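You operate a simulated robot arm through the tools that you are given. There is no shell and no other tool. Be economical: measure what you need, move in short steps, check, and stop when the job is done.

You are at the controls of a simulated robot arm. One attempt, no reset.

## Task
Shut the fuses drawer. Take the battery pack labelled "early" from the top of the long table and leave it on the top of the tall white box. Press the tare key of the grey scale two times. Stack the 650 g blue weight from the top of the short table on top of the 450 g blue weight. Take the driver with the smallest size on its label from the top of the back bench and put it on the second shelf from the bottom of the ready rack. Switch the red switch on the back bench off. Take the jug on the top of the back bench and put it away on the top of the square table. Take the sign labelled "fault" from the worktop of the store and put it on the top of the grey scale. The order is free. Set down upright: battery pack, jug, sign.

It is judged by the outcome, as a careful person would: the job done as asked, and still so three seconds after it is handed in. It fails if anything else is knocked over, pushed out of place, dropped, spilled or broken.

## Robot
A 7-joint arm with a three-finger gripper on a trunk, on a base that drives. Base frame: it is fixed to the floor where the robot stands at the start and does not move with it; the origin is under the middle of the robot, x ahead of it, y to its left, z up. Lengths are in m, angles in rad, forces in N, time in s.
Its first joint turns from -2.897 to 2.897 rad. Places, roughly: battery pack [0.75, -0.25, 0.75]; blue weight [1, -1.25, 1]; driver [0.75, -3, 1]; fuses drawer [0.6, 0.2, 0.9]; jug [1, -3, 1]; red switch on the back bench [0.4, -2.8, 0.8]; second shelf of the ready rack [0.9, -1.7, 0.6]; sign [-0.5, -4.75, 1]; tare key of the grey scale [0.6, -0.6, 0.9]; top of the grey scale [0.8, -0.6, 0.9]; top of the square table [-0.7, -0.9, 0.8]; top of the tall white box [-1.7, -1.8, 0.6]. Payload 2.69 kg.
The TCP is the grasp point between the finger pads, 0.029 m short of the fingertips. In the tool frame z runs along the fingers and y along their closing line. The gripper opens to 0.12 m. The gripper's body begins 0.078 m behind the TCP.
Orientation is that of the tool frame in the base frame, as a unit quaternion [x, y, z, w]. With the fingers straight down and closing along the base's y, the tool's x points along the base's -x, its y along +y and its z along -z.

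## Interface
- The arm moves only by the tool nudge_tool. Its argument "deltas" is a list of rows, each a list of 7 numbers: the shift along the base's x, y, z in m, then the turn, a rotation vector about the base's x, y, z in rad, then the finger opening in m, from 0 to 0.12. In form: [[x, y, z, ax, ay, az, claw], ...]. A call has 1 to 10 rows; each row shifts and turns the commanded pose from where the row before left it. Each row takes 0.2 s and may step no farther than 0.05 m and 0.15 rad from the row before; otherwise, or with a gripper value out of range, the whole call is refused. A pose out of reach is approached as far as the arm can. The call stops where the force on the tool passes 40 N (or 10 N more than at its start, if that is more) or the arm is blocked; 0.2 s more then pass. The fingers move at their own pace and stop on an object; they squeeze with about 36 N. The grip force told is the motor's: it shows also when the fingers shut on nothing. Time passes only in rows, and 0.2 s behind the last, so rows that do not move let the fingers close. The reply holds the time, the measured pose of the TCP, the force on the tool along the base axes, the opening and the grip force, in the units named above and with some noise, with the torque about the TCP (base axes, N m) and any sound that the robot's microphone picked up.
- Cameras (640 x 400 px; columns grow to the right, rows downward): "scene" is now at [0.2877, 0.1188, 1.3232]; the picture's right is [-0.86, -0.52, 0.00], its down [-0.37, 0.61, -0.70] and it looks along [0.36, -0.60, -0.71] (base axes); focal length 214 px, centre (320, 200). "wrist" rides on the gripper at [0.063, 0, -0.104] in the tool frame; the picture's right is [0.00, 1.00, 0.00], its down [-0.83, 0.00, -0.56] and it looks along [-0.56, 0.00, 0.83] (tool axes); focal length 275 px, centre (320, 200). There is no depth. A picture from a camera that has moved, and an enlarged one, comes with that camera's place and axes in the base frame and with its lens.
- camera(camera): a new picture of that camera. No time passes.
- move_column(by): slides the trunk up (or, below 0, down) by that many m; the arm and the scene camera ride with it, the base frame stays. It gives what a move gives, with no picture.
- steer(legs): drives the robot by 1 to 6 legs, each [ahead, left, turn to the left] in m, m and rad, along the robot's own axes; the way and the turn of a leg run together, so that a leg with both is an arc; at most 1.5 m and 3.142 rad a leg. The arm and the cameras ride along, it lands a little off, and it stops where it bumps. It gives what a move gives.
- aim_head(pan, tilt): turns the head with the scene camera to pan (to the left, within 2.496 rad either way) and tilt (down, from -0.506 to 1.204), counted from straight ahead of the robot. It gives what a move gives.
- inspect(camera, box): a new picture of the part [left, top, right, bottom] of that camera's present view, enlarged. No time passes.
- sign_off(): hands the job in; it is judged then, once.

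Work in short steps. Places have to be worked out from the pictures, the camera data and where the tool is seen: move nearer, look again, correct. Check each grasp and each placing, and mend what went wrong. You have 196 turns and 162 pictures in all, those below and enlarged ones among them. Open the gripper and draw the arm clear of the work before you hand the job in, unless the task says otherwise; then end with one line.

The tools are called after "Call:" by a JSON object that holds its "api" and its "payload". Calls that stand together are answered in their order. nudge_tool: Moves the arm, as the interface text tells. Its arguments: {"type":"object","properties":{"deltas":{"type":"array"}},"required":["deltas"]} The other tools are called the same way: move_column (by) slides the trunk up or down; steer (legs) drives the base; aim_head (pan, tilt) turns the head that bears the scene camera; camera (camera) takes a picture; inspect (camera, box) takes an enlarged picture of a part of a camera's view; sign_off () hands the job in.

At the start:

```text
time: 0.0
ee_pos: [0.3057, -0.3784, 1.1736]
tcp_rot: [0.0, 1.0, 0.0, 0.0]
wrist_force: [-0.2, 0.0, -1.2]
torque: [0.02, 0.0, -0.03]
gripper_width: 0.1199
grip_force: 0.1
trunk travel left (down, up): [-0.325, 0.261]
robot x, y, heading: [0.0007, -0.0, -0.004]
head pan, tilt: [-1.026, 0.792]
```

scene: 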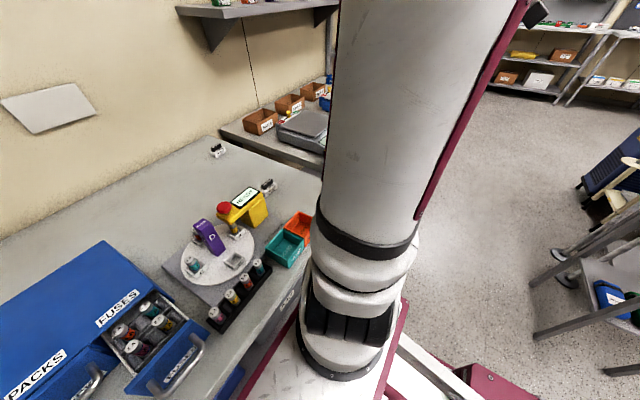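
wrist: 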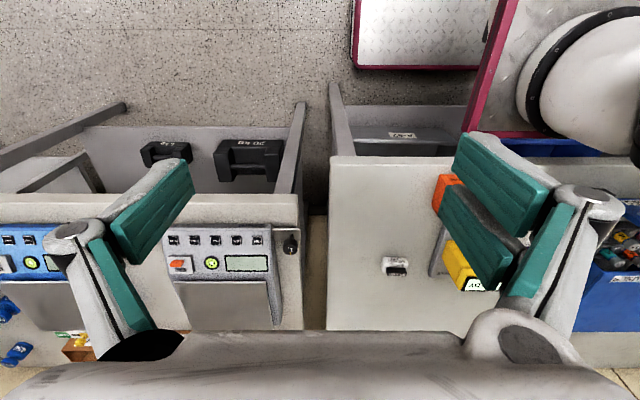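

The first view shows the fuses drawer open at left and the arm in the way. I look around with the head to map the scene.

Call:
{"api": "aim_head", "payload": {"pan": 0.1, "tilt": 0.8}}

Call:
{"api": "camera", "payload": {"camera": "scene"}}

Call:
{"api": "aim_head", "payload": {"pan": -1.9, "tilt": 0.5}}

Call:
{"api": "camera", "payload": {"camera": "scene"}}

```text
time: 1.4
ee_pos: [0.3054, -0.377, 1.1735]
tcp_rot: [0.001, 1.0, -0.001, 0.0]
wrist_force: [-0.4, -0.5, -0.1]
torque: [0.01, -0.01, 0.02]
gripper_width: 0.1201
grip_force: 0.0
trunk travel left (down, up): [-0.325, 0.261]
robot x, y, heading: [-0.0003, -0.0016, -0.002]
head pan, tilt: [0.099, 0.799]
```

```text
159 pictures are left
camera scene: at [0.326, 0.196, 1.3227], right [0.1, -1.0, 0.0], down [-0.71, -0.07, -0.7], along [0.69, 0.07, -0.72], focal length 214 px, centre (320, 200)
```

scene: 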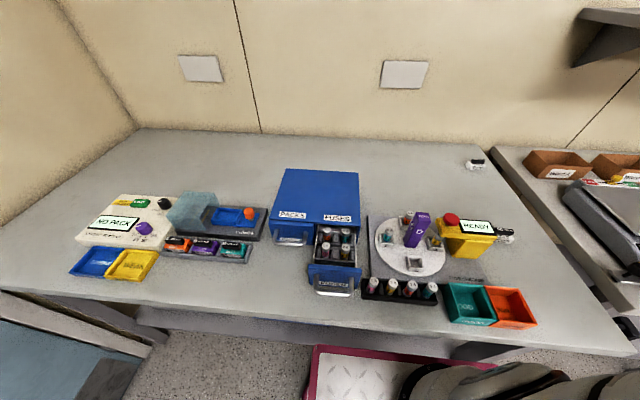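

```text
time: 3.3
ee_pos: [0.3053, -0.3776, 1.1743]
tcp_rot: [0.0, 1.0, 0.0, 0.0]
wrist_force: [0.0, 0.5, 0.3]
torque: [0.01, 0.02, 0.01]
gripper_width: 0.1198
grip_force: 0.0
trunk travel left (down, up): [-0.325, 0.261]
robot x, y, heading: [0.0002, 0.0002, 0.001]
head pan, tilt: [-1.901, 0.499]
```

```text
158 pictures are left
camera scene: at [0.2163, 0.102, 1.3487], right [-0.95, 0.32, 0.0], down [0.15, 0.45, -0.88], along [-0.28, -0.83, -0.48], focal length 214 px, centre (320, 200)
```

scene: 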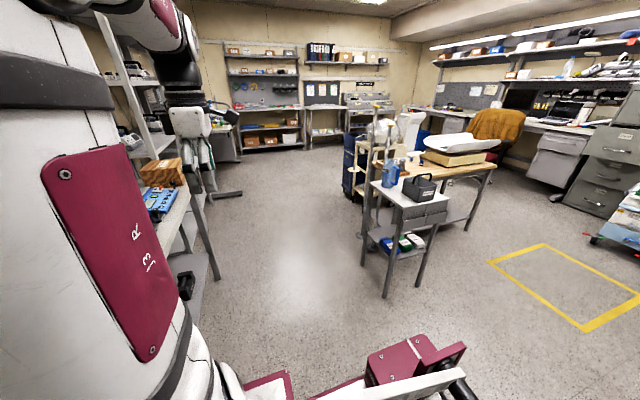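

I enlarge the table to read labels.

Call:
{"api": "aim_head", "payload": {"pan": -0.2, "tilt": 0.8}}

Call:
{"api": "inspect", "payload": {"camera": "scene", "box": [200, 120, 360, 220]}}

Call:
{"api": "inspect", "payload": {"camera": "scene", "box": [180, 160, 460, 335]}}

Call:
{"api": "inspect", "payload": {"camera": "scene", "box": [400, 100, 640, 250]}}

```text
time: 5.0
ee_pos: [0.3051, -0.3776, 1.1756]
tcp_rot: [0.0, 1.0, 0.0, 0.0]
wrist_force: [0.1, 0.1, -0.8]
torque: [0.0, -0.02, 0.01]
gripper_width: 0.1202
grip_force: 0.1
trunk travel left (down, up): [-0.325, 0.261]
robot x, y, heading: [0.0012, 0.0009, 0.001]
head pan, tilt: [-0.201, 0.799]
```

```text
4.00 times, centred on (280, 170) of scene
camera zoom: at [0.3248, 0.1719, 1.3227], right [-0.2, -0.98, 0.0], down [-0.7, 0.14, -0.7], along [0.68, -0.14, -0.72], focal length 858 px, centre (480, 320)
```

zoom: 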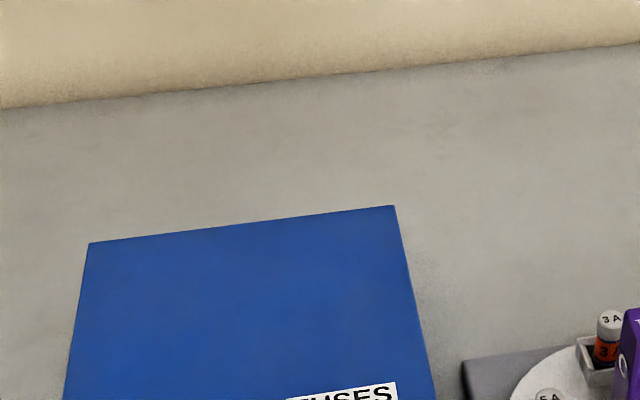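

```text
2.29 times, centred on (320, 248) of scene
camera zoom: at [0.3248, 0.1719, 1.3227], right [-0.2, -0.98, 0.0], down [-0.7, 0.14, -0.7], along [0.68, -0.14, -0.72], focal length 490 px, centre (320, 91)
```

zoom: 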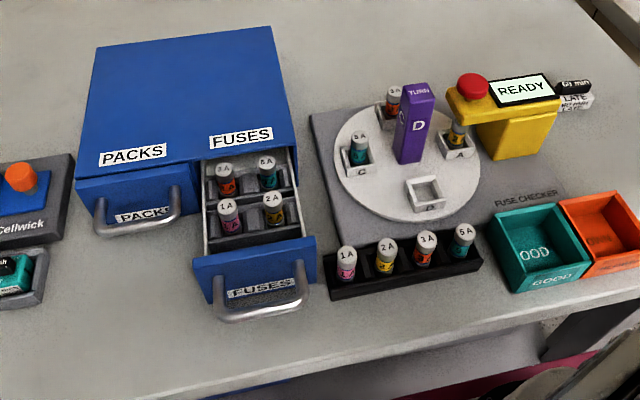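

```text
2.67 times, centred on (520, 175) of scene
camera zoom: at [0.3248, 0.1719, 1.3227], right [-0.2, -0.98, 0.0], down [-0.7, 0.14, -0.7], along [0.68, -0.14, -0.72], focal length 572 px, centre (-213, 267)
```

zoom: 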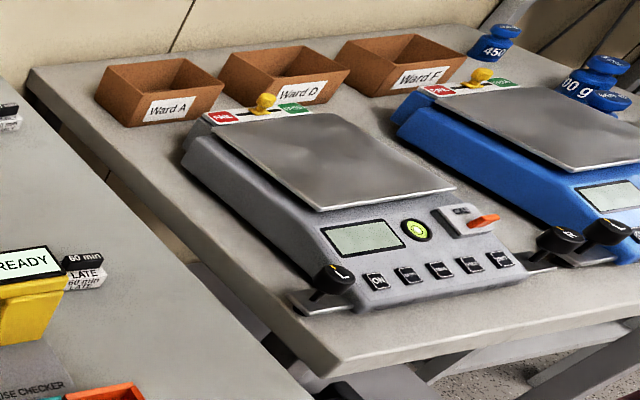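

Two small packs are on the long table: one "LATE", one further back. I inspect the far one and the switch/scale keys.

Call:
{"api": "inspect", "payload": {"camera": "scene", "box": [380, 120, 460, 170]}}

Call:
{"api": "inspect", "payload": {"camera": "scene", "box": [500, 165, 628, 245]}}

Call:
{"api": "aim_head", "payload": {"pan": -1.9, "tilt": 0.5}}

Call:
{"api": "inspect", "payload": {"camera": "scene", "box": [200, 30, 440, 180]}}

Call:
{"api": "inspect", "payload": {"camera": "scene", "box": [340, 60, 640, 248]}}

```text
8.00 times, centred on (420, 145) of scene
camera zoom: at [0.3248, 0.1719, 1.3227], right [-0.2, -0.98, 0.0], down [-0.7, 0.14, -0.7], along [0.68, -0.14, -0.72], focal length 1716 px, centre (-480, 640)
```

zoom: 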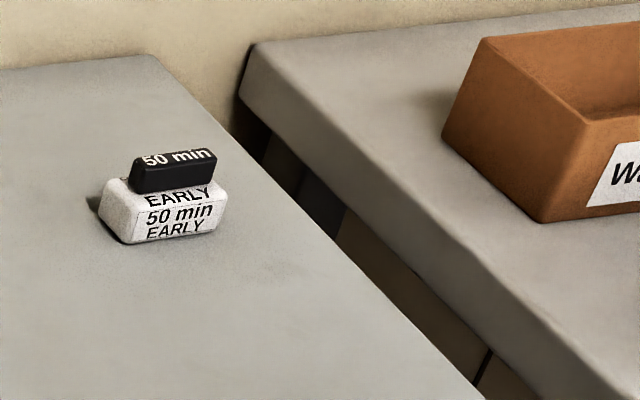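

```text
5.00 times, centred on (564, 205) of scene
camera zoom: at [0.3248, 0.1719, 1.3227], right [-0.2, -0.98, 0.0], down [-0.7, 0.14, -0.7], along [0.68, -0.14, -0.72], focal length 1072 px, centre (-900, 175)
```

zoom: 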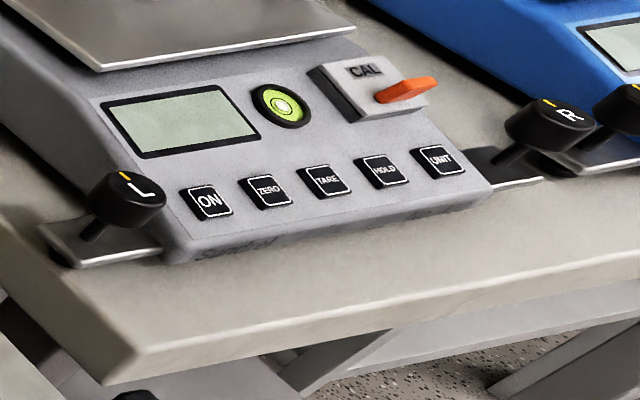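

```text
time: 6.7
ee_pos: [0.3047, -0.3766, 1.1731]
tcp_rot: [0.0, 1.0, 0.0, 0.0]
wrist_force: [0.1, -0.5, 0.8]
torque: [-0.01, -0.03, 0.02]
gripper_width: 0.1201
grip_force: 0.0
trunk travel left (down, up): [-0.325, 0.261]
robot x, y, heading: [-0.0018, -0.0017, 0.0]
head pan, tilt: [-1.901, 0.499]
```

```text
2.67 times, centred on (320, 105) of scene
camera zoom: at [0.2163, 0.102, 1.3487], right [-0.95, 0.32, 0.0], down [0.15, 0.45, -0.88], along [-0.28, -0.83, -0.48], focal length 572 px, centre (320, 453)
```

zoom: 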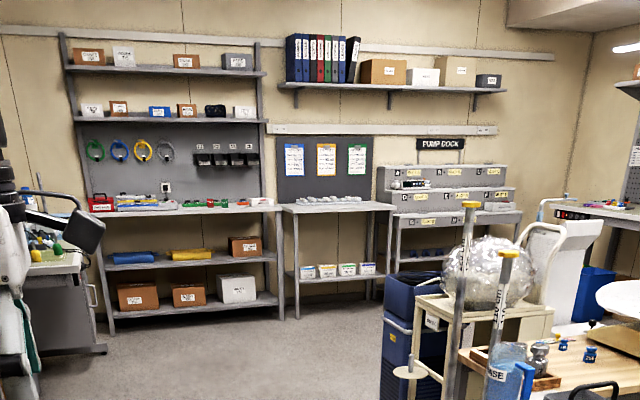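

```text
2.13 times, centred on (490, 154) of scene
camera zoom: at [0.2163, 0.102, 1.3487], right [-0.95, 0.32, 0.0], down [0.15, 0.45, -0.88], along [-0.28, -0.83, -0.48], focal length 456 px, centre (-42, 298)
```

zoom: 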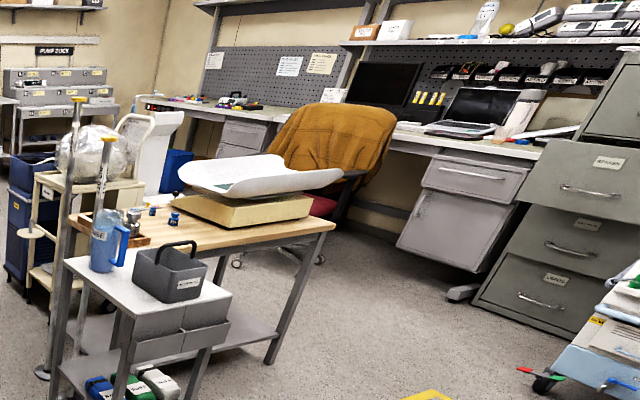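

The far pack is EARLY. Before backing up for the drawer push, I check behind the robot, and its base versus the table.

Call:
{"api": "aim_head", "payload": {"pan": -2.49, "tilt": 0.6}}

Call:
{"api": "camera", "payload": {"camera": "scene"}}

Call:
{"api": "aim_head", "payload": {"pan": 2.49, "tilt": 0.6}}

Call:
{"api": "camera", "payload": {"camera": "scene"}}

Call:
{"api": "aim_head", "payload": {"pan": 0.3, "tilt": 1.2}}

Call:
{"api": "camera", "payload": {"camera": "scene"}}

```text
time: 7.7
ee_pos: [0.3062, -0.3776, 1.1744]
tcp_rot: [0.0, 1.0, 0.0, 0.0]
wrist_force: [0.2, 0.6, 0.4]
torque: [0.03, 0.02, 0.0]
gripper_width: 0.1197
grip_force: 0.0
trunk travel left (down, up): [-0.325, 0.261]
robot x, y, heading: [0.0013, 0.0031, 0.001]
head pan, tilt: [-2.491, 0.6]
```

```text
150 pictures are left
camera scene: at [0.1755, 0.1345, 1.3396], right [-0.61, 0.8, 0.0], down [0.45, 0.34, -0.83], along [-0.66, -0.5, -0.56], focal length 214 px, centre (320, 200)
```

scene: 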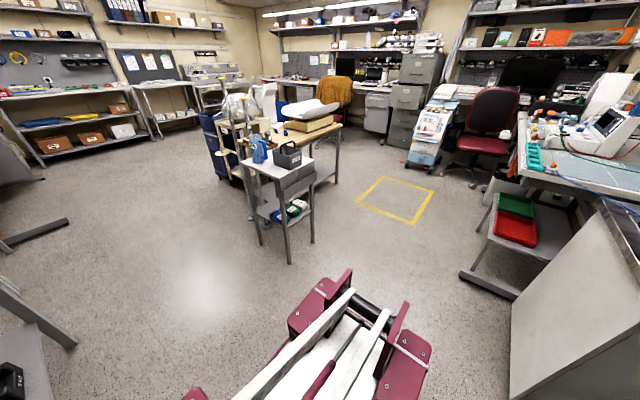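

```text
time: 11.7
ee_pos: [0.3051, -0.3778, 1.1733]
tcp_rot: [-0.001, 1.0, 0.001, 0.0]
wrist_force: [-0.4, 0.2, 0.2]
torque: [0.02, -0.03, 0.01]
gripper_width: 0.12
grip_force: 0.0
trunk travel left (down, up): [-0.325, 0.261]
robot x, y, heading: [-0.0009, 0.0012, -0.0]
head pan, tilt: [2.491, 0.6]
```

```text
149 pictures are left
camera scene: at [0.1755, 0.2417, 1.3396], right [0.61, 0.8, 0.0], down [0.45, -0.34, -0.83], along [-0.66, 0.5, -0.56], focal length 214 px, centre (320, 200)
```

scene: 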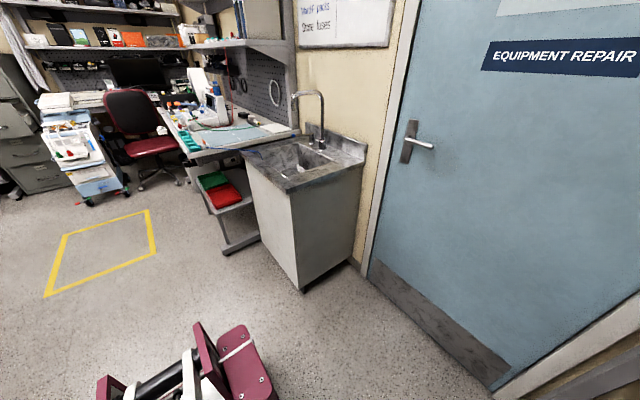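

```text
time: 13.7
ee_pos: [0.3041, -0.3769, 1.1728]
tcp_rot: [0.0, 1.0, 0.0, -0.001]
wrist_force: [0.4, -0.4, 0.0]
torque: [-0.03, 0.02, 0.01]
gripper_width: 0.12
grip_force: 0.1
trunk travel left (down, up): [-0.325, 0.261]
robot x, y, heading: [-0.0005, 0.0009, 0.004]
head pan, tilt: [0.3, 1.201]
```

```text
148 pictures are left
camera scene: at [0.2992, 0.2046, 1.295], right [0.3, -0.96, 0.0], down [-0.89, -0.28, -0.36], along [0.35, 0.11, -0.93], focal length 214 px, centre (320, 200)
```

scene: 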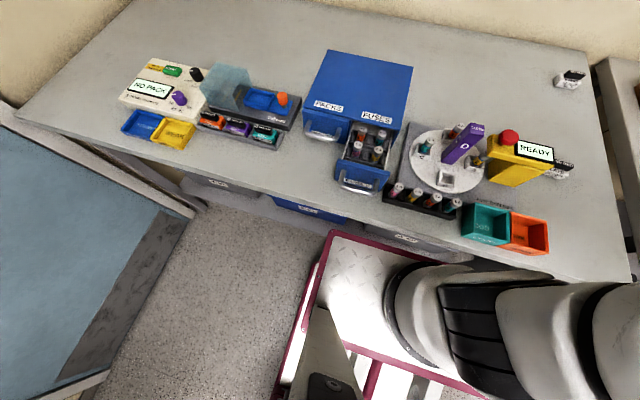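

Space behind is clear; triangulating puts the table objects near z≈0.95, and the fuses handle near [0.46, 0.19, 0.97]. I back up 0.25 m.

Call:
{"api": "steer", "payload": {"legs": [[-0.25, 0, 0]]}}

Call:
{"api": "nudge_tool", "payload": {"deltas": [[0.025, 0.043, 0.0, 0, 0, 0, 0.0], [0.025, 0.043, 0, 0, 0, 0, 0.0], [0.025, 0.043, 0, 0, 0, 0, 0.0], [0.025, 0.043, 0, 0, 0, 0, 0.0], [0.025, 0.043, 0, 0, 0, 0, 0.0], [0.025, 0.043, 0, 0, 0, 0, 0.0], [0.025, 0.043, 0, 0, 0, 0, 0.0], [0.025, 0.043, 0, 0, 0, 0, 0.0], [0.025, 0.043, 0, 0, 0, 0, 0.0], [0.025, 0.043, 0, 0, 0, 0, 0.0]]}}

Call:
{"api": "nudge_tool", "payload": {"deltas": [[0, 0.043, 0.0, 0, 0, 0, 0.0], [0, 0.043, 0, 0, 0, 0, 0.0], [0, 0.04, 0, 0, 0, 0, 0.0]]}}

Call:
{"api": "camera", "payload": {"camera": "wrist"}}

Call:
{"api": "aim_head", "payload": {"pan": 0.1, "tilt": 0.8}}

Call:
{"api": "camera", "payload": {"camera": "scene"}}

```text
time: 15.5
ee_pos: [0.0553, -0.377, 1.1732]
tcp_rot: [0.0, 1.0, 0.0, 0.0]
wrist_force: [0.0, 0.5, 0.1]
torque: [0.0, -0.01, 0.02]
gripper_width: 0.12
grip_force: 0.1
trunk travel left (down, up): [-0.325, 0.261]
robot x, y, heading: [-0.2477, 0.0012, 0.002]
head pan, tilt: [0.3, 1.201]
```

```text
time: 17.7
ee_pos: [0.3075, 0.0527, 1.1752]
tcp_rot: [-0.001, 1.0, 0.0, 0.001]
wrist_force: [-0.4, -0.3, 0.1]
torque: [0.01, 0.0, -0.02]
gripper_width: 0.0
grip_force: 28.3
trunk travel left (down, up): [-0.325, 0.261]
robot x, y, heading: [-0.2441, 0.0002, 0.005]
head pan, tilt: [0.3, 1.201]
```

```text
time: 18.5
ee_pos: [0.3067, 0.1782, 1.1743]
tcp_rot: [0.0, 1.0, 0.0, 0.0]
wrist_force: [0.1, -1.2, 0.9]
torque: [0.01, 0.02, -0.03]
gripper_width: 0.0001
grip_force: 28.5
trunk travel left (down, up): [-0.325, 0.261]
robot x, y, heading: [-0.2467, 0.0008, -0.001]
head pan, tilt: [0.3, 1.201]
```

```text
147 pictures are left
camera wrist: at [0.2435, 0.1778, 1.2796], right [-0.01, 1.0, 0.0], down [0.83, 0.0, 0.56], along [0.56, 0.0, -0.83], focal length 275 px, centre (320, 200)
```

wrist: 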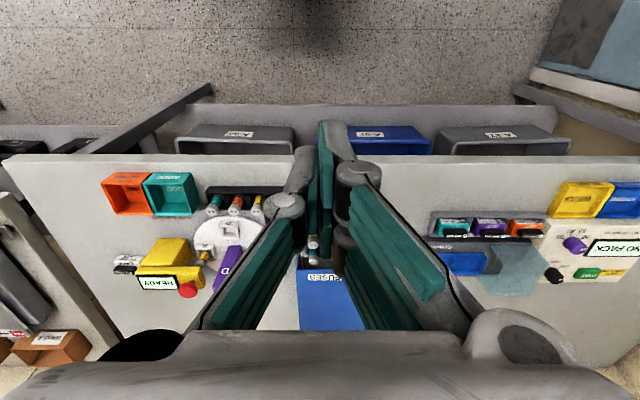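

```text
time: 19.4
ee_pos: [0.3062, 0.179, 1.1747]
tcp_rot: [-0.001, 1.0, 0.001, 0.0]
wrist_force: [-0.2, 0.5, 0.6]
torque: [-0.01, 0.02, 0.0]
gripper_width: 0.0
grip_force: 28.8
trunk travel left (down, up): [-0.325, 0.261]
robot x, y, heading: [-0.2481, -0.0023, 0.0]
head pan, tilt: [0.099, 0.799]
```

```text
146 pictures are left
camera scene: at [0.0765, 0.1966, 1.3226], right [0.1, -0.99, 0.0], down [-0.71, -0.07, -0.7], along [0.69, 0.07, -0.72], focal length 214 px, centre (320, 200)
```

scene: 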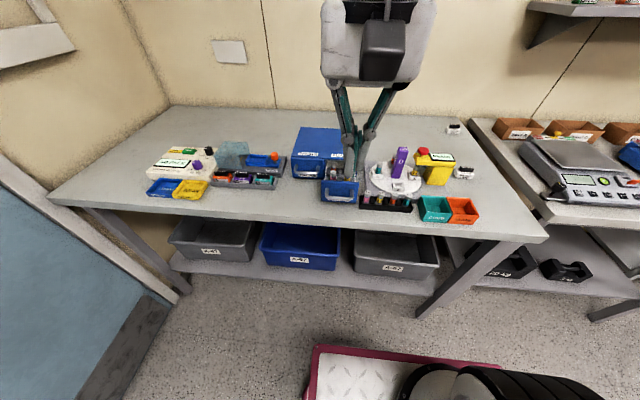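

Table edge is at x≈0.415, handle ≈0.45. I move in front of the handle and down part-way, then look.

Call:
{"api": "nudge_tool", "payload": {"deltas": [[0.045, 0.003, -0.03, 0, 0, 0, 0.0], [0.045, 0.003, -0.03, 0, 0, 0, 0.0], [0, 0, -0.045, 0, 0, 0, 0.0], [0, 0, -0.045, 0, 0, 0, 0.0], [0, 0, 0, 0, 0, 0, 0.0]]}}

Call:
{"api": "inspect", "payload": {"camera": "scene", "box": [240, 110, 440, 235]}}

Call:
{"api": "camera", "payload": {"camera": "wrist"}}

```text
refused: row 1 steps farther than a row can; nothing moved
```

```text
3.20 times, centred on (340, 172) of scene
camera zoom: at [0.0765, 0.1966, 1.3226], right [0.1, -0.99, 0.0], down [-0.71, -0.07, -0.7], along [0.69, 0.07, -0.72], focal length 686 px, centre (256, 288)
```

zoom: 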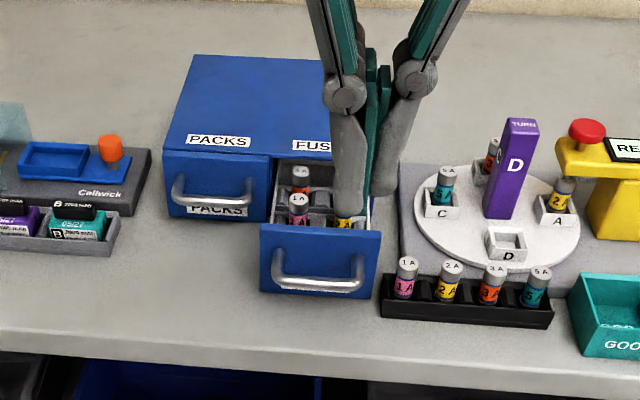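

```text
144 pictures are left
camera wrist: at [0.2436, 0.1775, 1.2796], right [-0.01, 1.0, 0.0], down [0.83, 0.01, 0.56], along [0.56, 0.0, -0.83], focal length 275 px, centre (320, 200)
```

wrist: 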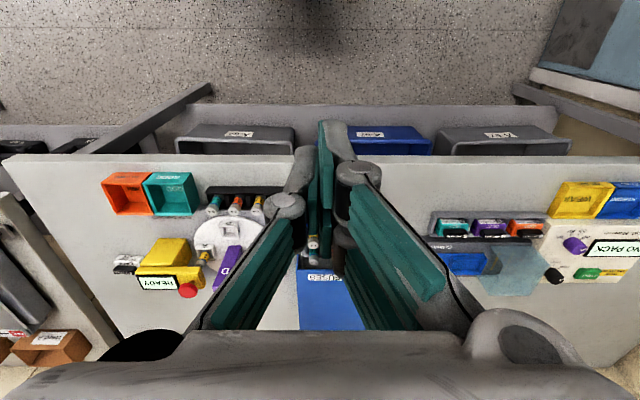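

Limit is on the vector norm; I redo with smaller rows.

Call:
{"api": "nudge_tool", "payload": {"deltas": [[0.045, 0.003, 0, 0, 0, 0, 0.0], [0.045, 0.003, 0, 0, 0, 0, 0.0], [0, 0, -0.045, 0, 0, 0, 0.0], [0, 0, -0.045, 0, 0, 0, 0.0], [0, 0, -0.045, 0, 0, 0, 0.0], [0, 0, 0, 0, 0, 0, 0.0]]}}

Call:
{"api": "inspect", "payload": {"camera": "scene", "box": [240, 110, 440, 235]}}

```text
time: 20.8
ee_pos: [0.398, 0.1825, 1.0405]
tcp_rot: [-0.001, 1.0, -0.001, 0.0]
wrist_force: [-0.3, -1.3, -0.6]
torque: [0.0, -0.04, -0.02]
gripper_width: 0.0
grip_force: 29.1
trunk travel left (down, up): [-0.325, 0.261]
robot x, y, heading: [-0.25, -0.0007, 0.001]
head pan, tilt: [0.099, 0.799]
```

```text
3.20 times, centred on (340, 172) of scene
camera zoom: at [0.0765, 0.1965, 1.3227], right [0.1, -0.99, 0.0], down [-0.71, -0.07, -0.7], along [0.69, 0.07, -0.72], focal length 686 px, centre (256, 288)
```

zoom: 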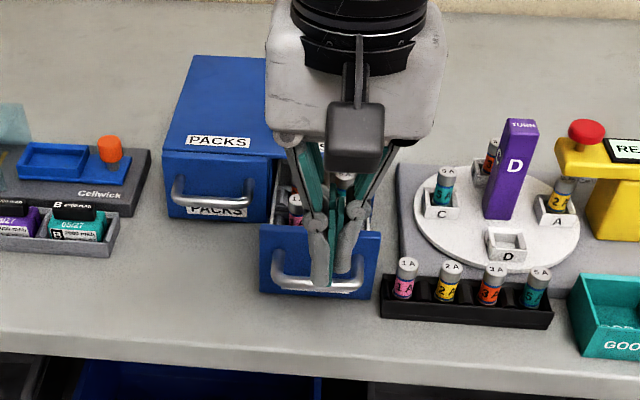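

Fingers are in front of the handle; I lower 7 cm and then push forward until contact.

Call:
{"api": "nudge_tool", "payload": {"deltas": [[0, 0, -0.035, 0, 0, 0, 0.0], [0, 0, -0.035, 0, 0, 0, 0.0], [0.02, 0, 0, 0, 0, 0, 0.0], [0.02, 0, 0, 0, 0, 0, 0.0], [0.02, 0, 0, 0, 0, 0, 0.0]]}}

Call:
{"api": "inspect", "payload": {"camera": "scene", "box": [240, 110, 440, 235]}}

```text
time: 22.0
ee_pos: [0.4576, 0.1856, 0.9655]
tcp_rot: [-0.001, 1.0, -0.001, 0.001]
wrist_force: [-0.6, -0.1, 0.2]
torque: [0.02, -0.01, 0.0]
gripper_width: 0.0
grip_force: 28.5
trunk travel left (down, up): [-0.325, 0.261]
robot x, y, heading: [-0.2476, -0.0001, 0.003]
head pan, tilt: [0.099, 0.799]
```

```text
3.20 times, centred on (340, 172) of scene
camera zoom: at [0.0764, 0.1965, 1.3227], right [0.1, -0.99, 0.0], down [-0.71, -0.07, -0.7], along [0.69, 0.07, -0.72], focal length 686 px, centre (256, 288)
```

zoom: 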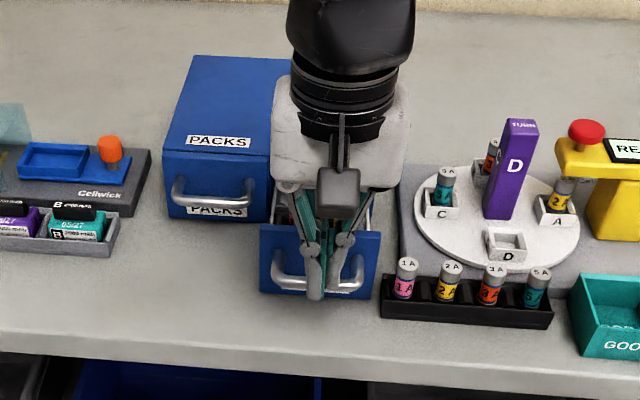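

No contact yet; still short of the handle. Slightly lower and push further.

Call:
{"api": "nudge_tool", "payload": {"deltas": [[0, 0, -0.015, 0, 0, 0, 0.0], [0.02, 0, 0, 0, 0, 0, 0.0], [0.02, 0, 0, 0, 0, 0, 0.0], [0.02, 0, 0, 0, 0, 0, 0.0]]}}

Call:
{"api": "inspect", "payload": {"camera": "scene", "box": [240, 110, 440, 235]}}

```text
time: 23.0
ee_pos: [0.5162, 0.1854, 0.9554]
tcp_rot: [-0.001, 1.0, 0.0, 0.001]
wrist_force: [-0.8, -0.6, 0.9]
torque: [0.0, 0.0, 0.01]
gripper_width: 0.0
grip_force: 28.3
trunk travel left (down, up): [-0.325, 0.261]
robot x, y, heading: [-0.2514, -0.0001, 0.001]
head pan, tilt: [0.099, 0.799]
```

```text
3.20 times, centred on (340, 172) of scene
camera zoom: at [0.0764, 0.1966, 1.3227], right [0.1, -0.99, 0.0], down [-0.71, -0.07, -0.7], along [0.69, 0.07, -0.72], focal length 686 px, centre (256, 288)
```

zoom: 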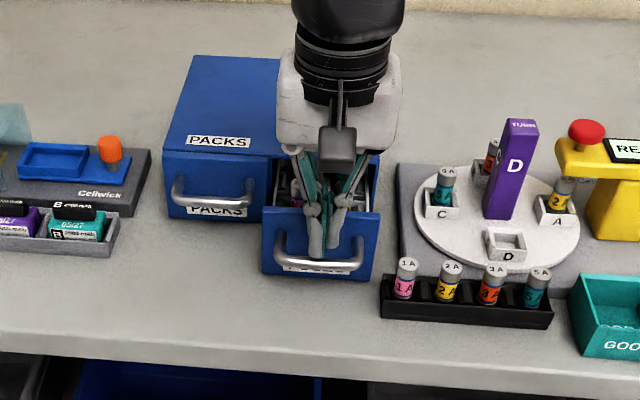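

The drawer is moving in. I continue pushing.

Call:
{"api": "nudge_tool", "payload": {"deltas": [[0.02, 0, 0, 0, 0, 0, 0.0], [0.02, 0, 0, 0, 0, 0, 0.0], [0.02, 0, 0, 0, 0, 0, 0.0], [0.015, 0, 0, 0, 0, 0, 0.0]]}}

Call:
{"api": "inspect", "payload": {"camera": "scene", "box": [240, 110, 440, 235]}}

```text
time: 24.0
ee_pos: [0.5908, 0.1843, 0.9551]
tcp_rot: [-0.002, 1.0, 0.0, -0.001]
wrist_force: [-11.7, -1.4, 3.5]
torque: [-0.03, 0.18, 0.02]
gripper_width: 0.0002
grip_force: 28.7
trunk travel left (down, up): [-0.325, 0.261]
robot x, y, heading: [-0.25, -0.0024, 0.002]
head pan, tilt: [0.099, 0.799]
```

```text
3.20 times, centred on (340, 172) of scene
camera zoom: at [0.0759, 0.1965, 1.3229], right [0.1, -0.99, 0.0], down [-0.71, -0.07, -0.7], along [0.69, 0.07, -0.72], focal length 686 px, centre (256, 288)
```

zoom: 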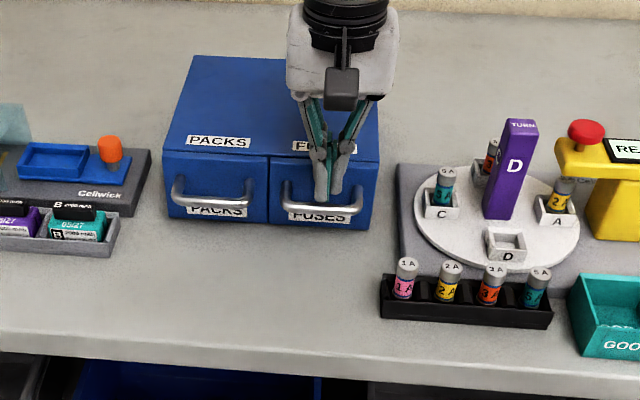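

Drawer is flush shut. I raise the arm straight up, then drive to a place abreast of the EARLY pack (≈[0.91, -0.24, 0.92]).

Call:
{"api": "nudge_tool", "payload": {"deltas": [[-0.006, 0, 0, 0, 0, 0, 0.0], [0, 0, 0.045, 0, 0, 0, 0.0], [0, 0, 0.045, 0, 0, 0, 0.0], [0, 0, 0.045, 0, 0, 0, 0.0], [0, 0, 0.045, 0, 0, 0, 0.06], [0, 0, 0.045, 0, 0, 0, 0.12], [0, 0, 0, 0, 0, 0, 0.12]]}}

Call:
{"api": "steer", "payload": {"legs": [[0.24, -0.2, 0]]}}

Call:
{"api": "camera", "payload": {"camera": "wrist"}}

Call:
{"api": "camera", "payload": {"camera": "scene"}}

```text
time: 25.6
ee_pos: [0.5889, 0.1852, 1.1798]
tcp_rot: [-0.001, 1.0, 0.001, 0.0]
wrist_force: [-0.4, -0.1, 0.9]
torque: [-0.03, 0.02, 0.02]
gripper_width: 0.1198
grip_force: 0.0
trunk travel left (down, up): [-0.325, 0.261]
robot x, y, heading: [-0.2478, 0.0014, 0.0]
head pan, tilt: [0.099, 0.799]
```

```text
time: 27.7
ee_pos: [0.8303, -0.017, 1.1798]
tcp_rot: [-0.002, 1.0, 0.0, 0.0]
wrist_force: [0.7, -0.3, 0.4]
torque: [0.03, 0.02, 0.0]
gripper_width: 0.1198
grip_force: 0.1
trunk travel left (down, up): [-0.325, 0.261]
robot x, y, heading: [-0.0078, -0.2043, 0.006]
head pan, tilt: [0.099, 0.799]
```

```text
139 pictures are left
camera wrist: at [0.768, -0.017, 1.2848], right [-0.01, 1.0, 0.0], down [0.83, 0.01, 0.56], along [0.56, 0.01, -0.83], focal length 275 px, centre (320, 200)
```

wrist: 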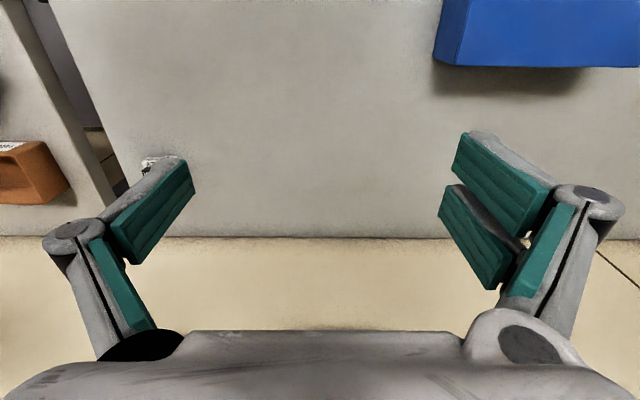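

```text
138 pictures are left
camera scene: at [0.3193, -0.0078, 1.3227], right [0.11, -0.99, 0.0], down [-0.71, -0.08, -0.7], along [0.69, 0.07, -0.72], focal length 214 px, centre (320, 200)
```

scene: 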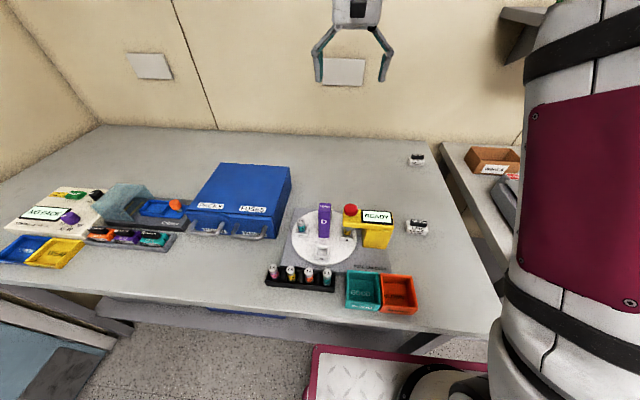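

The pack appears at about [0.94, -0.26]. I shift the tool over y=-0.25 and look again.

Call:
{"api": "nudge_tool", "payload": {"deltas": [[0, -0.047, 0, 0, 0, 0, 0.12], [0, -0.047, 0, 0, 0, 0, 0.12], [0, -0.047, 0, 0, 0, 0, 0.12], [0, -0.047, 0, 0, 0, 0, 0.12], [0, -0.047, 0, 0, 0, 0, 0.12], [0, 0, -0.04, 0, 0, 0, 0.12]]}}

Call:
{"api": "camera", "payload": {"camera": "wrist"}}

Call:
{"api": "inspect", "payload": {"camera": "scene", "box": [340, 125, 500, 225]}}

```text
time: 29.1
ee_pos: [0.8294, -0.2503, 1.1369]
tcp_rot: [-0.002, 1.0, 0.0, 0.001]
wrist_force: [-0.4, 0.4, 0.0]
torque: [-0.02, -0.03, 0.01]
gripper_width: 0.1198
grip_force: 0.0
trunk travel left (down, up): [-0.325, 0.261]
robot x, y, heading: [-0.0063, -0.208, 0.012]
head pan, tilt: [0.099, 0.799]
```

```text
137 pictures are left
camera wrist: at [0.7657, -0.2513, 1.2429], right [-0.01, 1.0, 0.0], down [0.83, 0.01, 0.56], along [0.56, 0.01, -0.83], focal length 275 px, centre (320, 200)
```

wrist: 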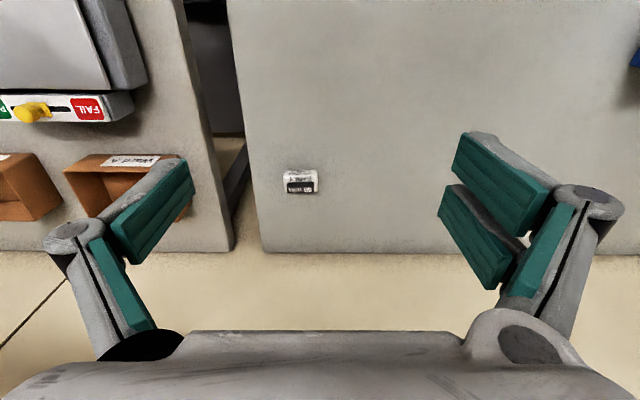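

```text
4.00 times, centred on (420, 175) of scene
camera zoom: at [0.3192, -0.0078, 1.3227], right [0.1, -0.99, 0.0], down [-0.71, -0.08, -0.7], along [0.69, 0.07, -0.72], focal length 858 px, centre (-80, 300)
```

zoom: 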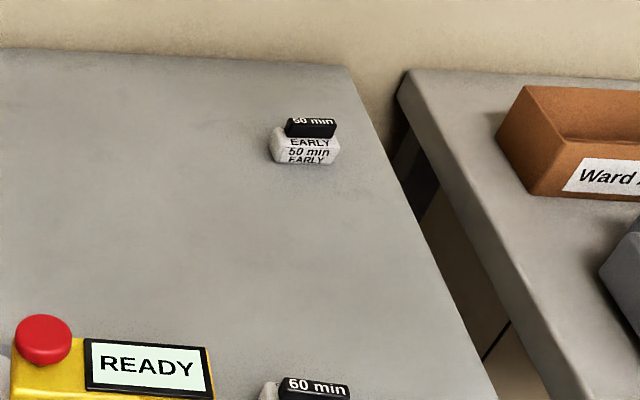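

Pack ≈ [0.96, -0.277, 0.89]. I move over it and lower to z≈1.03.

Call:
{"api": "nudge_tool", "payload": {"deltas": [[0.04, -0.009, 0, 0, 0, 0, 0.12], [0.04, -0.009, 0, 0, 0, 0, 0.12], [0.03, -0.008, 0, 0, 0, 0, 0.12], [0, 0, -0.045, 0, 0, 0, 0.12], [0, 0, -0.045, 0, 0, 0, 0.12], [0, 0, -0.02, 0, 0, 0, 0.12]]}}

Call:
{"api": "camera", "payload": {"camera": "wrist"}}

Call:
{"api": "inspect", "payload": {"camera": "scene", "box": [340, 125, 500, 225]}}

```text
time: 30.5
ee_pos: [0.9438, -0.2745, 1.0317]
tcp_rot: [-0.003, 1.0, -0.001, 0.001]
wrist_force: [-0.5, -0.5, 0.6]
torque: [-0.03, 0.01, 0.0]
gripper_width: 0.12
grip_force: 0.1
trunk travel left (down, up): [-0.325, 0.261]
robot x, y, heading: [-0.0104, -0.2073, 0.006]
head pan, tilt: [0.099, 0.799]
```

```text
135 pictures are left
camera wrist: at [0.8804, -0.2752, 1.1374], right [-0.01, 1.0, 0.0], down [0.83, 0.01, 0.56], along [0.56, 0.01, -0.83], focal length 275 px, centre (320, 200)
```

wrist: 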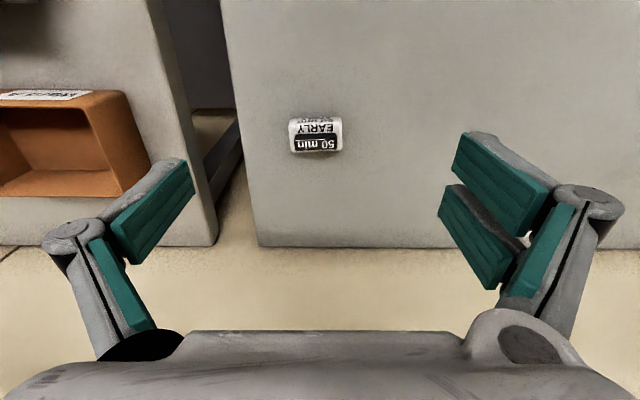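

```text
4.00 times, centred on (420, 175) of scene
camera zoom: at [0.3192, -0.0078, 1.3227], right [0.11, -0.99, 0.0], down [-0.71, -0.08, -0.7], along [0.69, 0.07, -0.72], focal length 858 px, centre (-80, 300)
```

zoom: 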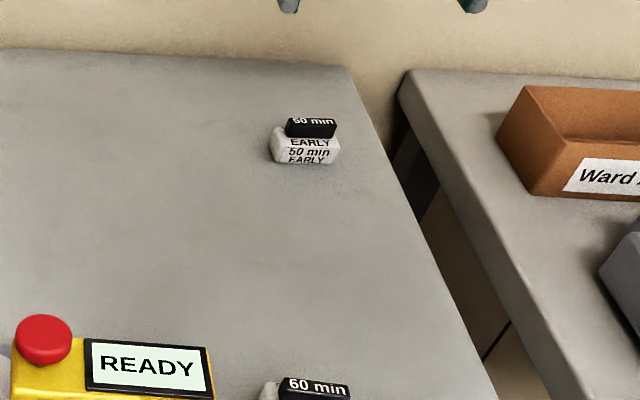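

Pack centre ≈ [0.977, -0.28, 0.88], table ≈0.86. I move forward and lower to z≈0.93 to see whether the arm reaches.

Call:
{"api": "nudge_tool", "payload": {"deltas": [[0.03, -0.006, 0, 0, 0, 0, 0.12], [0, 0, -0.045, 0, 0, 0, 0.12], [0, 0, -0.045, 0, 0, 0, 0.12], [0, 0, -0.01, 0, 0, 0, 0.12]]}}

Call:
{"api": "camera", "payload": {"camera": "wrist"}}

Call:
{"api": "inspect", "payload": {"camera": "scene", "box": [360, 125, 480, 200]}}

```text
time: 31.5
ee_pos: [0.9733, -0.2809, 0.9304]
tcp_rot: [-0.003, 1.0, 0.0, 0.0]
wrist_force: [-0.4, -0.8, 0.2]
torque: [0.01, -0.04, 0.04]
gripper_width: 0.12
grip_force: 0.0
trunk travel left (down, up): [-0.325, 0.261]
robot x, y, heading: [-0.0075, -0.2058, 0.003]
head pan, tilt: [0.099, 0.799]
```

```text
133 pictures are left
camera wrist: at [0.9105, -0.2815, 1.0353], right [-0.01, 1.0, 0.0], down [0.83, 0.01, 0.56], along [0.56, 0.01, -0.83], focal length 275 px, centre (320, 200)
```

wrist: 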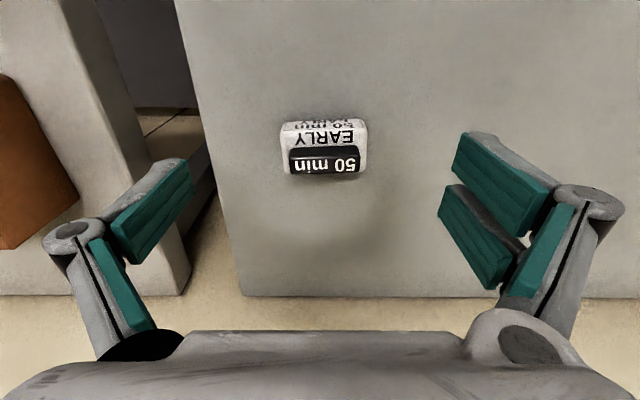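

```text
5.33 times, centred on (420, 162) of scene
camera zoom: at [0.3192, -0.0078, 1.3227], right [0.11, -0.99, 0.0], down [-0.71, -0.08, -0.7], along [0.69, 0.07, -0.72], focal length 1144 px, centre (-213, 400)
```

zoom: 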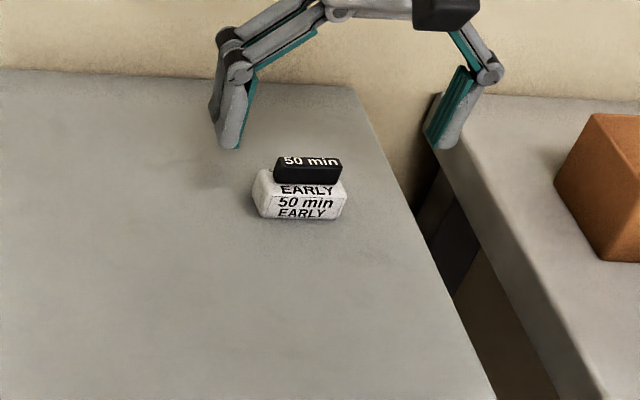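

Alignment looks good. I lower in small steps watching the force for the table.

Call:
{"api": "nudge_tool", "payload": {"deltas": [[0.003, 0.001, -0.03, 0, 0, 0, 0.12], [0, 0, -0.008, 0, 0, 0, 0.12], [0, 0, 0, 0, 0, 0, 0.12]]}}

Call:
{"api": "inspect", "payload": {"camera": "scene", "box": [360, 125, 480, 200]}}

```text
time: 32.3
ee_pos: [0.9754, -0.2808, 0.8919]
tcp_rot: [-0.003, 1.0, 0.0, 0.0]
wrist_force: [0.4, -0.4, 0.6]
torque: [-0.01, 0.0, -0.02]
gripper_width: 0.1198
grip_force: 0.0
trunk travel left (down, up): [-0.325, 0.261]
robot x, y, heading: [-0.0084, -0.2102, 0.006]
head pan, tilt: [0.099, 0.799]
```

```text
5.33 times, centred on (420, 162) of scene
camera zoom: at [0.3193, -0.0078, 1.3227], right [0.11, -0.99, 0.0], down [-0.71, -0.08, -0.7], along [0.69, 0.07, -0.72], focal length 1144 px, centre (-213, 400)
```

zoom: 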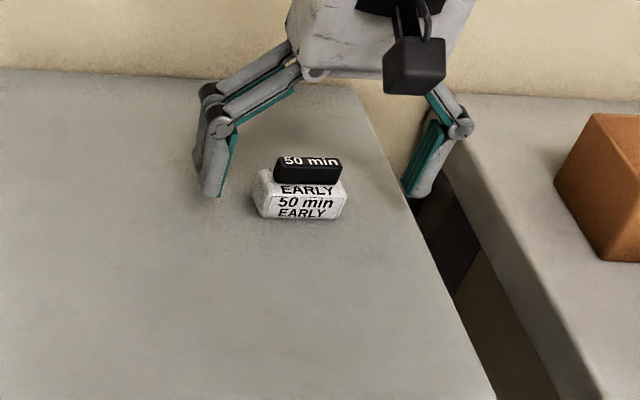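

I lower another centimetre and close on the pack.

Call:
{"api": "nudge_tool", "payload": {"deltas": [[0, 0, -0.01, 0, 0, 0, 0.12], [0, 0, 0, 0, 0, 0, 0.06], [0, 0, 0, 0, 0, 0, 0.0], [0, 0, 0, 0, 0, 0, 0.0], [0, 0, 0, 0, 0, 0, 0.0]]}}

Call:
{"api": "inspect", "payload": {"camera": "scene", "box": [360, 125, 480, 200]}}

Call:
{"api": "camera", "payload": {"camera": "wrist"}}

```text
time: 33.5
ee_pos: [0.9756, -0.2793, 0.8872]
tcp_rot: [-0.004, 1.0, 0.0, 0.005]
wrist_force: [-5.5, -0.2, 10.7]
torque: [0.24, 0.39, 0.08]
gripper_width: 0.0513
grip_force: 36.0
trunk travel left (down, up): [-0.325, 0.261]
robot x, y, heading: [-0.0054, -0.2038, 0.009]
head pan, tilt: [0.099, 0.799]
stopped in row 5: the force on the tool passed its limit at 41 N (the readings are from after the stop); the commanded pose is now the measured one
```

```text
5.33 times, centred on (420, 162) of scene
camera zoom: at [0.3187, -0.0078, 1.3227], right [0.11, -0.99, 0.0], down [-0.71, -0.08, -0.7], along [0.69, 0.07, -0.72], focal length 1144 px, centre (-213, 400)
```

zoom: 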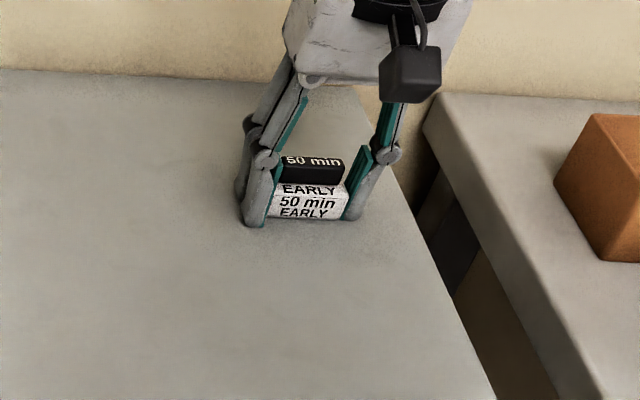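

```text
129 pictures are left
camera wrist: at [0.9123, -0.2806, 0.9924], right [-0.01, 1.0, 0.0], down [0.83, 0.01, 0.56], along [0.56, 0.01, -0.83], focal length 275 px, centre (320, 200)
```

wrist: 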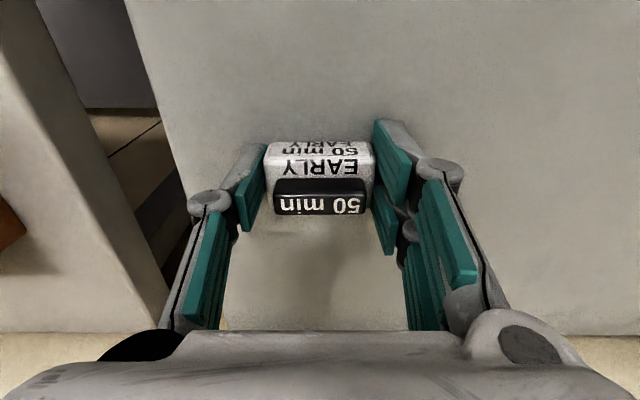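

The pack is held (0.051 m, 36 N). I lift it and draw the arm back over the table at height.

Call:
{"api": "nudge_tool", "payload": {"deltas": [[0, 0, 0.03, 0, 0, 0, 0.0], [0, 0, 0.045, 0, 0, 0, 0.0], [0, 0, 0.045, 0, 0, 0, 0.0], [0, 0, 0.045, 0, 0, 0, 0.0], [0, 0, 0.045, 0, 0, 0, 0.0], [0, 0, 0.045, 0, 0, 0, 0.0], [-0.045, 0.01, 0.01, 0, 0, 0, 0.0], [-0.045, 0.01, 0.01, 0, 0, 0, 0.0], [-0.045, 0.01, 0.01, 0, 0, 0, 0.0], [-0.045, 0.01, 0.01, 0, 0, 0, 0.0]]}}

Call:
{"api": "nudge_tool", "payload": {"deltas": [[-0.045, 0.01, 0.01, 0, 0, 0, 0.0], [-0.045, 0.01, 0.01, 0, 0, 0, 0.0], [-0.045, 0.01, 0.01, 0, 0, 0, 0.0], [-0.045, 0.01, 0, 0, 0, 0, 0.0]]}}

Call:
{"api": "steer", "payload": {"legs": [[-0.4, 0, 0]]}}

Call:
{"api": "camera", "payload": {"camera": "wrist"}}

Call:
{"api": "aim_head", "payload": {"pan": -2.2, "tilt": 0.5}}

Call:
{"api": "camera", "payload": {"camera": "scene"}}

```text
time: 35.6
ee_pos: [0.7859, -0.2374, 1.177]
tcp_rot: [-0.003, 1.0, 0.0, 0.003]
wrist_force: [1.0, -0.2, -1.7]
torque: [0.04, 0.05, 0.0]
gripper_width: 0.051
grip_force: 36.1
out of reach, approached as far as the arm can: row 6
trunk travel left (down, up): [-0.325, 0.261]
robot x, y, heading: [-0.0065, -0.2051, -0.0]
head pan, tilt: [0.099, 0.799]
```

```text
time: 36.6
ee_pos: [0.6061, -0.2003, 1.205]
tcp_rot: [-0.004, 1.0, 0.0, 0.004]
wrist_force: [0.3, -0.1, -2.3]
torque: [0.02, 0.06, 0.02]
gripper_width: 0.051
grip_force: 36.0
trunk travel left (down, up): [-0.325, 0.261]
robot x, y, heading: [-0.0029, -0.2056, 0.008]
head pan, tilt: [0.099, 0.799]
```

```text
time: 39.2
ee_pos: [0.204, -0.2007, 1.2054]
tcp_rot: [-0.007, 1.0, 0.0, 0.005]
wrist_force: [0.4, -0.7, -1.3]
torque: [-0.01, -0.02, 0.0]
gripper_width: 0.0514
grip_force: 35.7
trunk travel left (down, up): [-0.325, 0.261]
robot x, y, heading: [-0.4064, -0.2128, 0.008]
head pan, tilt: [0.099, 0.799]
```

```text
128 pictures are left
camera wrist: at [0.14, -0.2008, 1.31], right [-0.02, 1.0, 0.0], down [0.83, 0.01, 0.56], along [0.56, 0.01, -0.83], focal length 275 px, centre (320, 200)
```

wrist: 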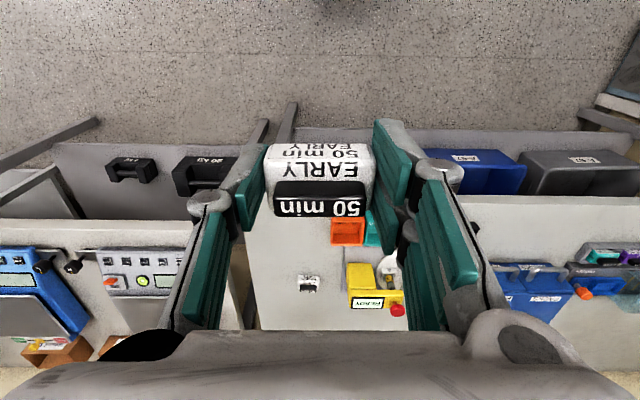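

```text
time: 41.3
ee_pos: [0.2034, -0.1997, 1.2056]
tcp_rot: [-0.007, 1.0, -0.001, 0.004]
wrist_force: [0.9, -0.7, -2.3]
torque: [0.02, 0.02, -0.02]
gripper_width: 0.0513
grip_force: 36.1
trunk travel left (down, up): [-0.325, 0.261]
robot x, y, heading: [-0.4072, -0.2119, 0.012]
head pan, tilt: [-2.201, 0.499]
```

```text
127 pictures are left
camera scene: at [-0.2182, -0.0926, 1.3486], right [-0.82, 0.58, 0.0], down [0.28, 0.39, -0.88], along [-0.51, -0.72, -0.48], focal length 214 px, centre (320, 200)
```

scene: 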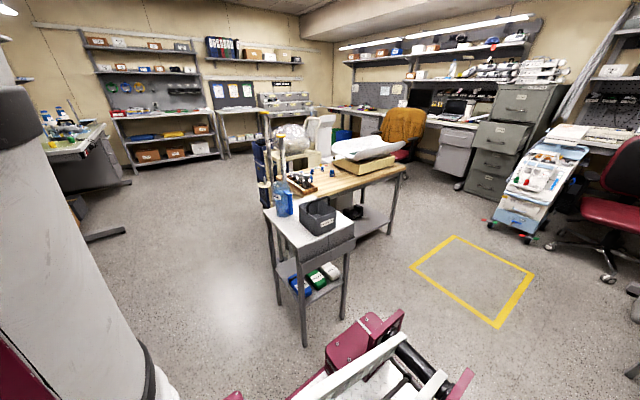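

Holding pack securely. I enlarge the area where the tall white box should be.

Call:
{"api": "inspect", "payload": {"camera": "scene", "box": [240, 90, 440, 215]}}

Call:
{"api": "inspect", "payload": {"camera": "scene", "box": [240, 170, 400, 300]}}

```text
3.20 times, centred on (340, 152) of scene
camera zoom: at [-0.2182, -0.0926, 1.3486], right [-0.82, 0.58, 0.0], down [0.28, 0.39, -0.88], along [-0.51, -0.72, -0.48], focal length 686 px, centre (256, 352)
```

zoom: 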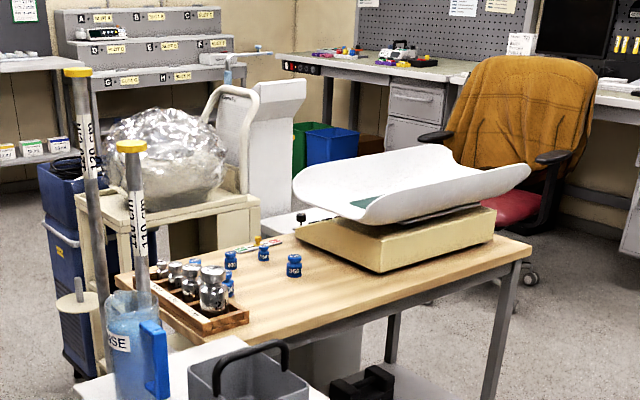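

```text
3.08 times, centred on (320, 235) of scene
camera zoom: at [-0.2182, -0.0926, 1.3486], right [-0.82, 0.58, 0.0], down [0.28, 0.39, -0.88], along [-0.51, -0.72, -0.48], focal length 660 px, centre (320, 92)
```

zoom: 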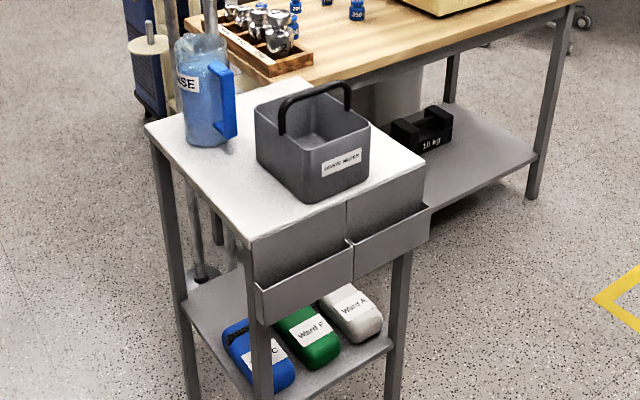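

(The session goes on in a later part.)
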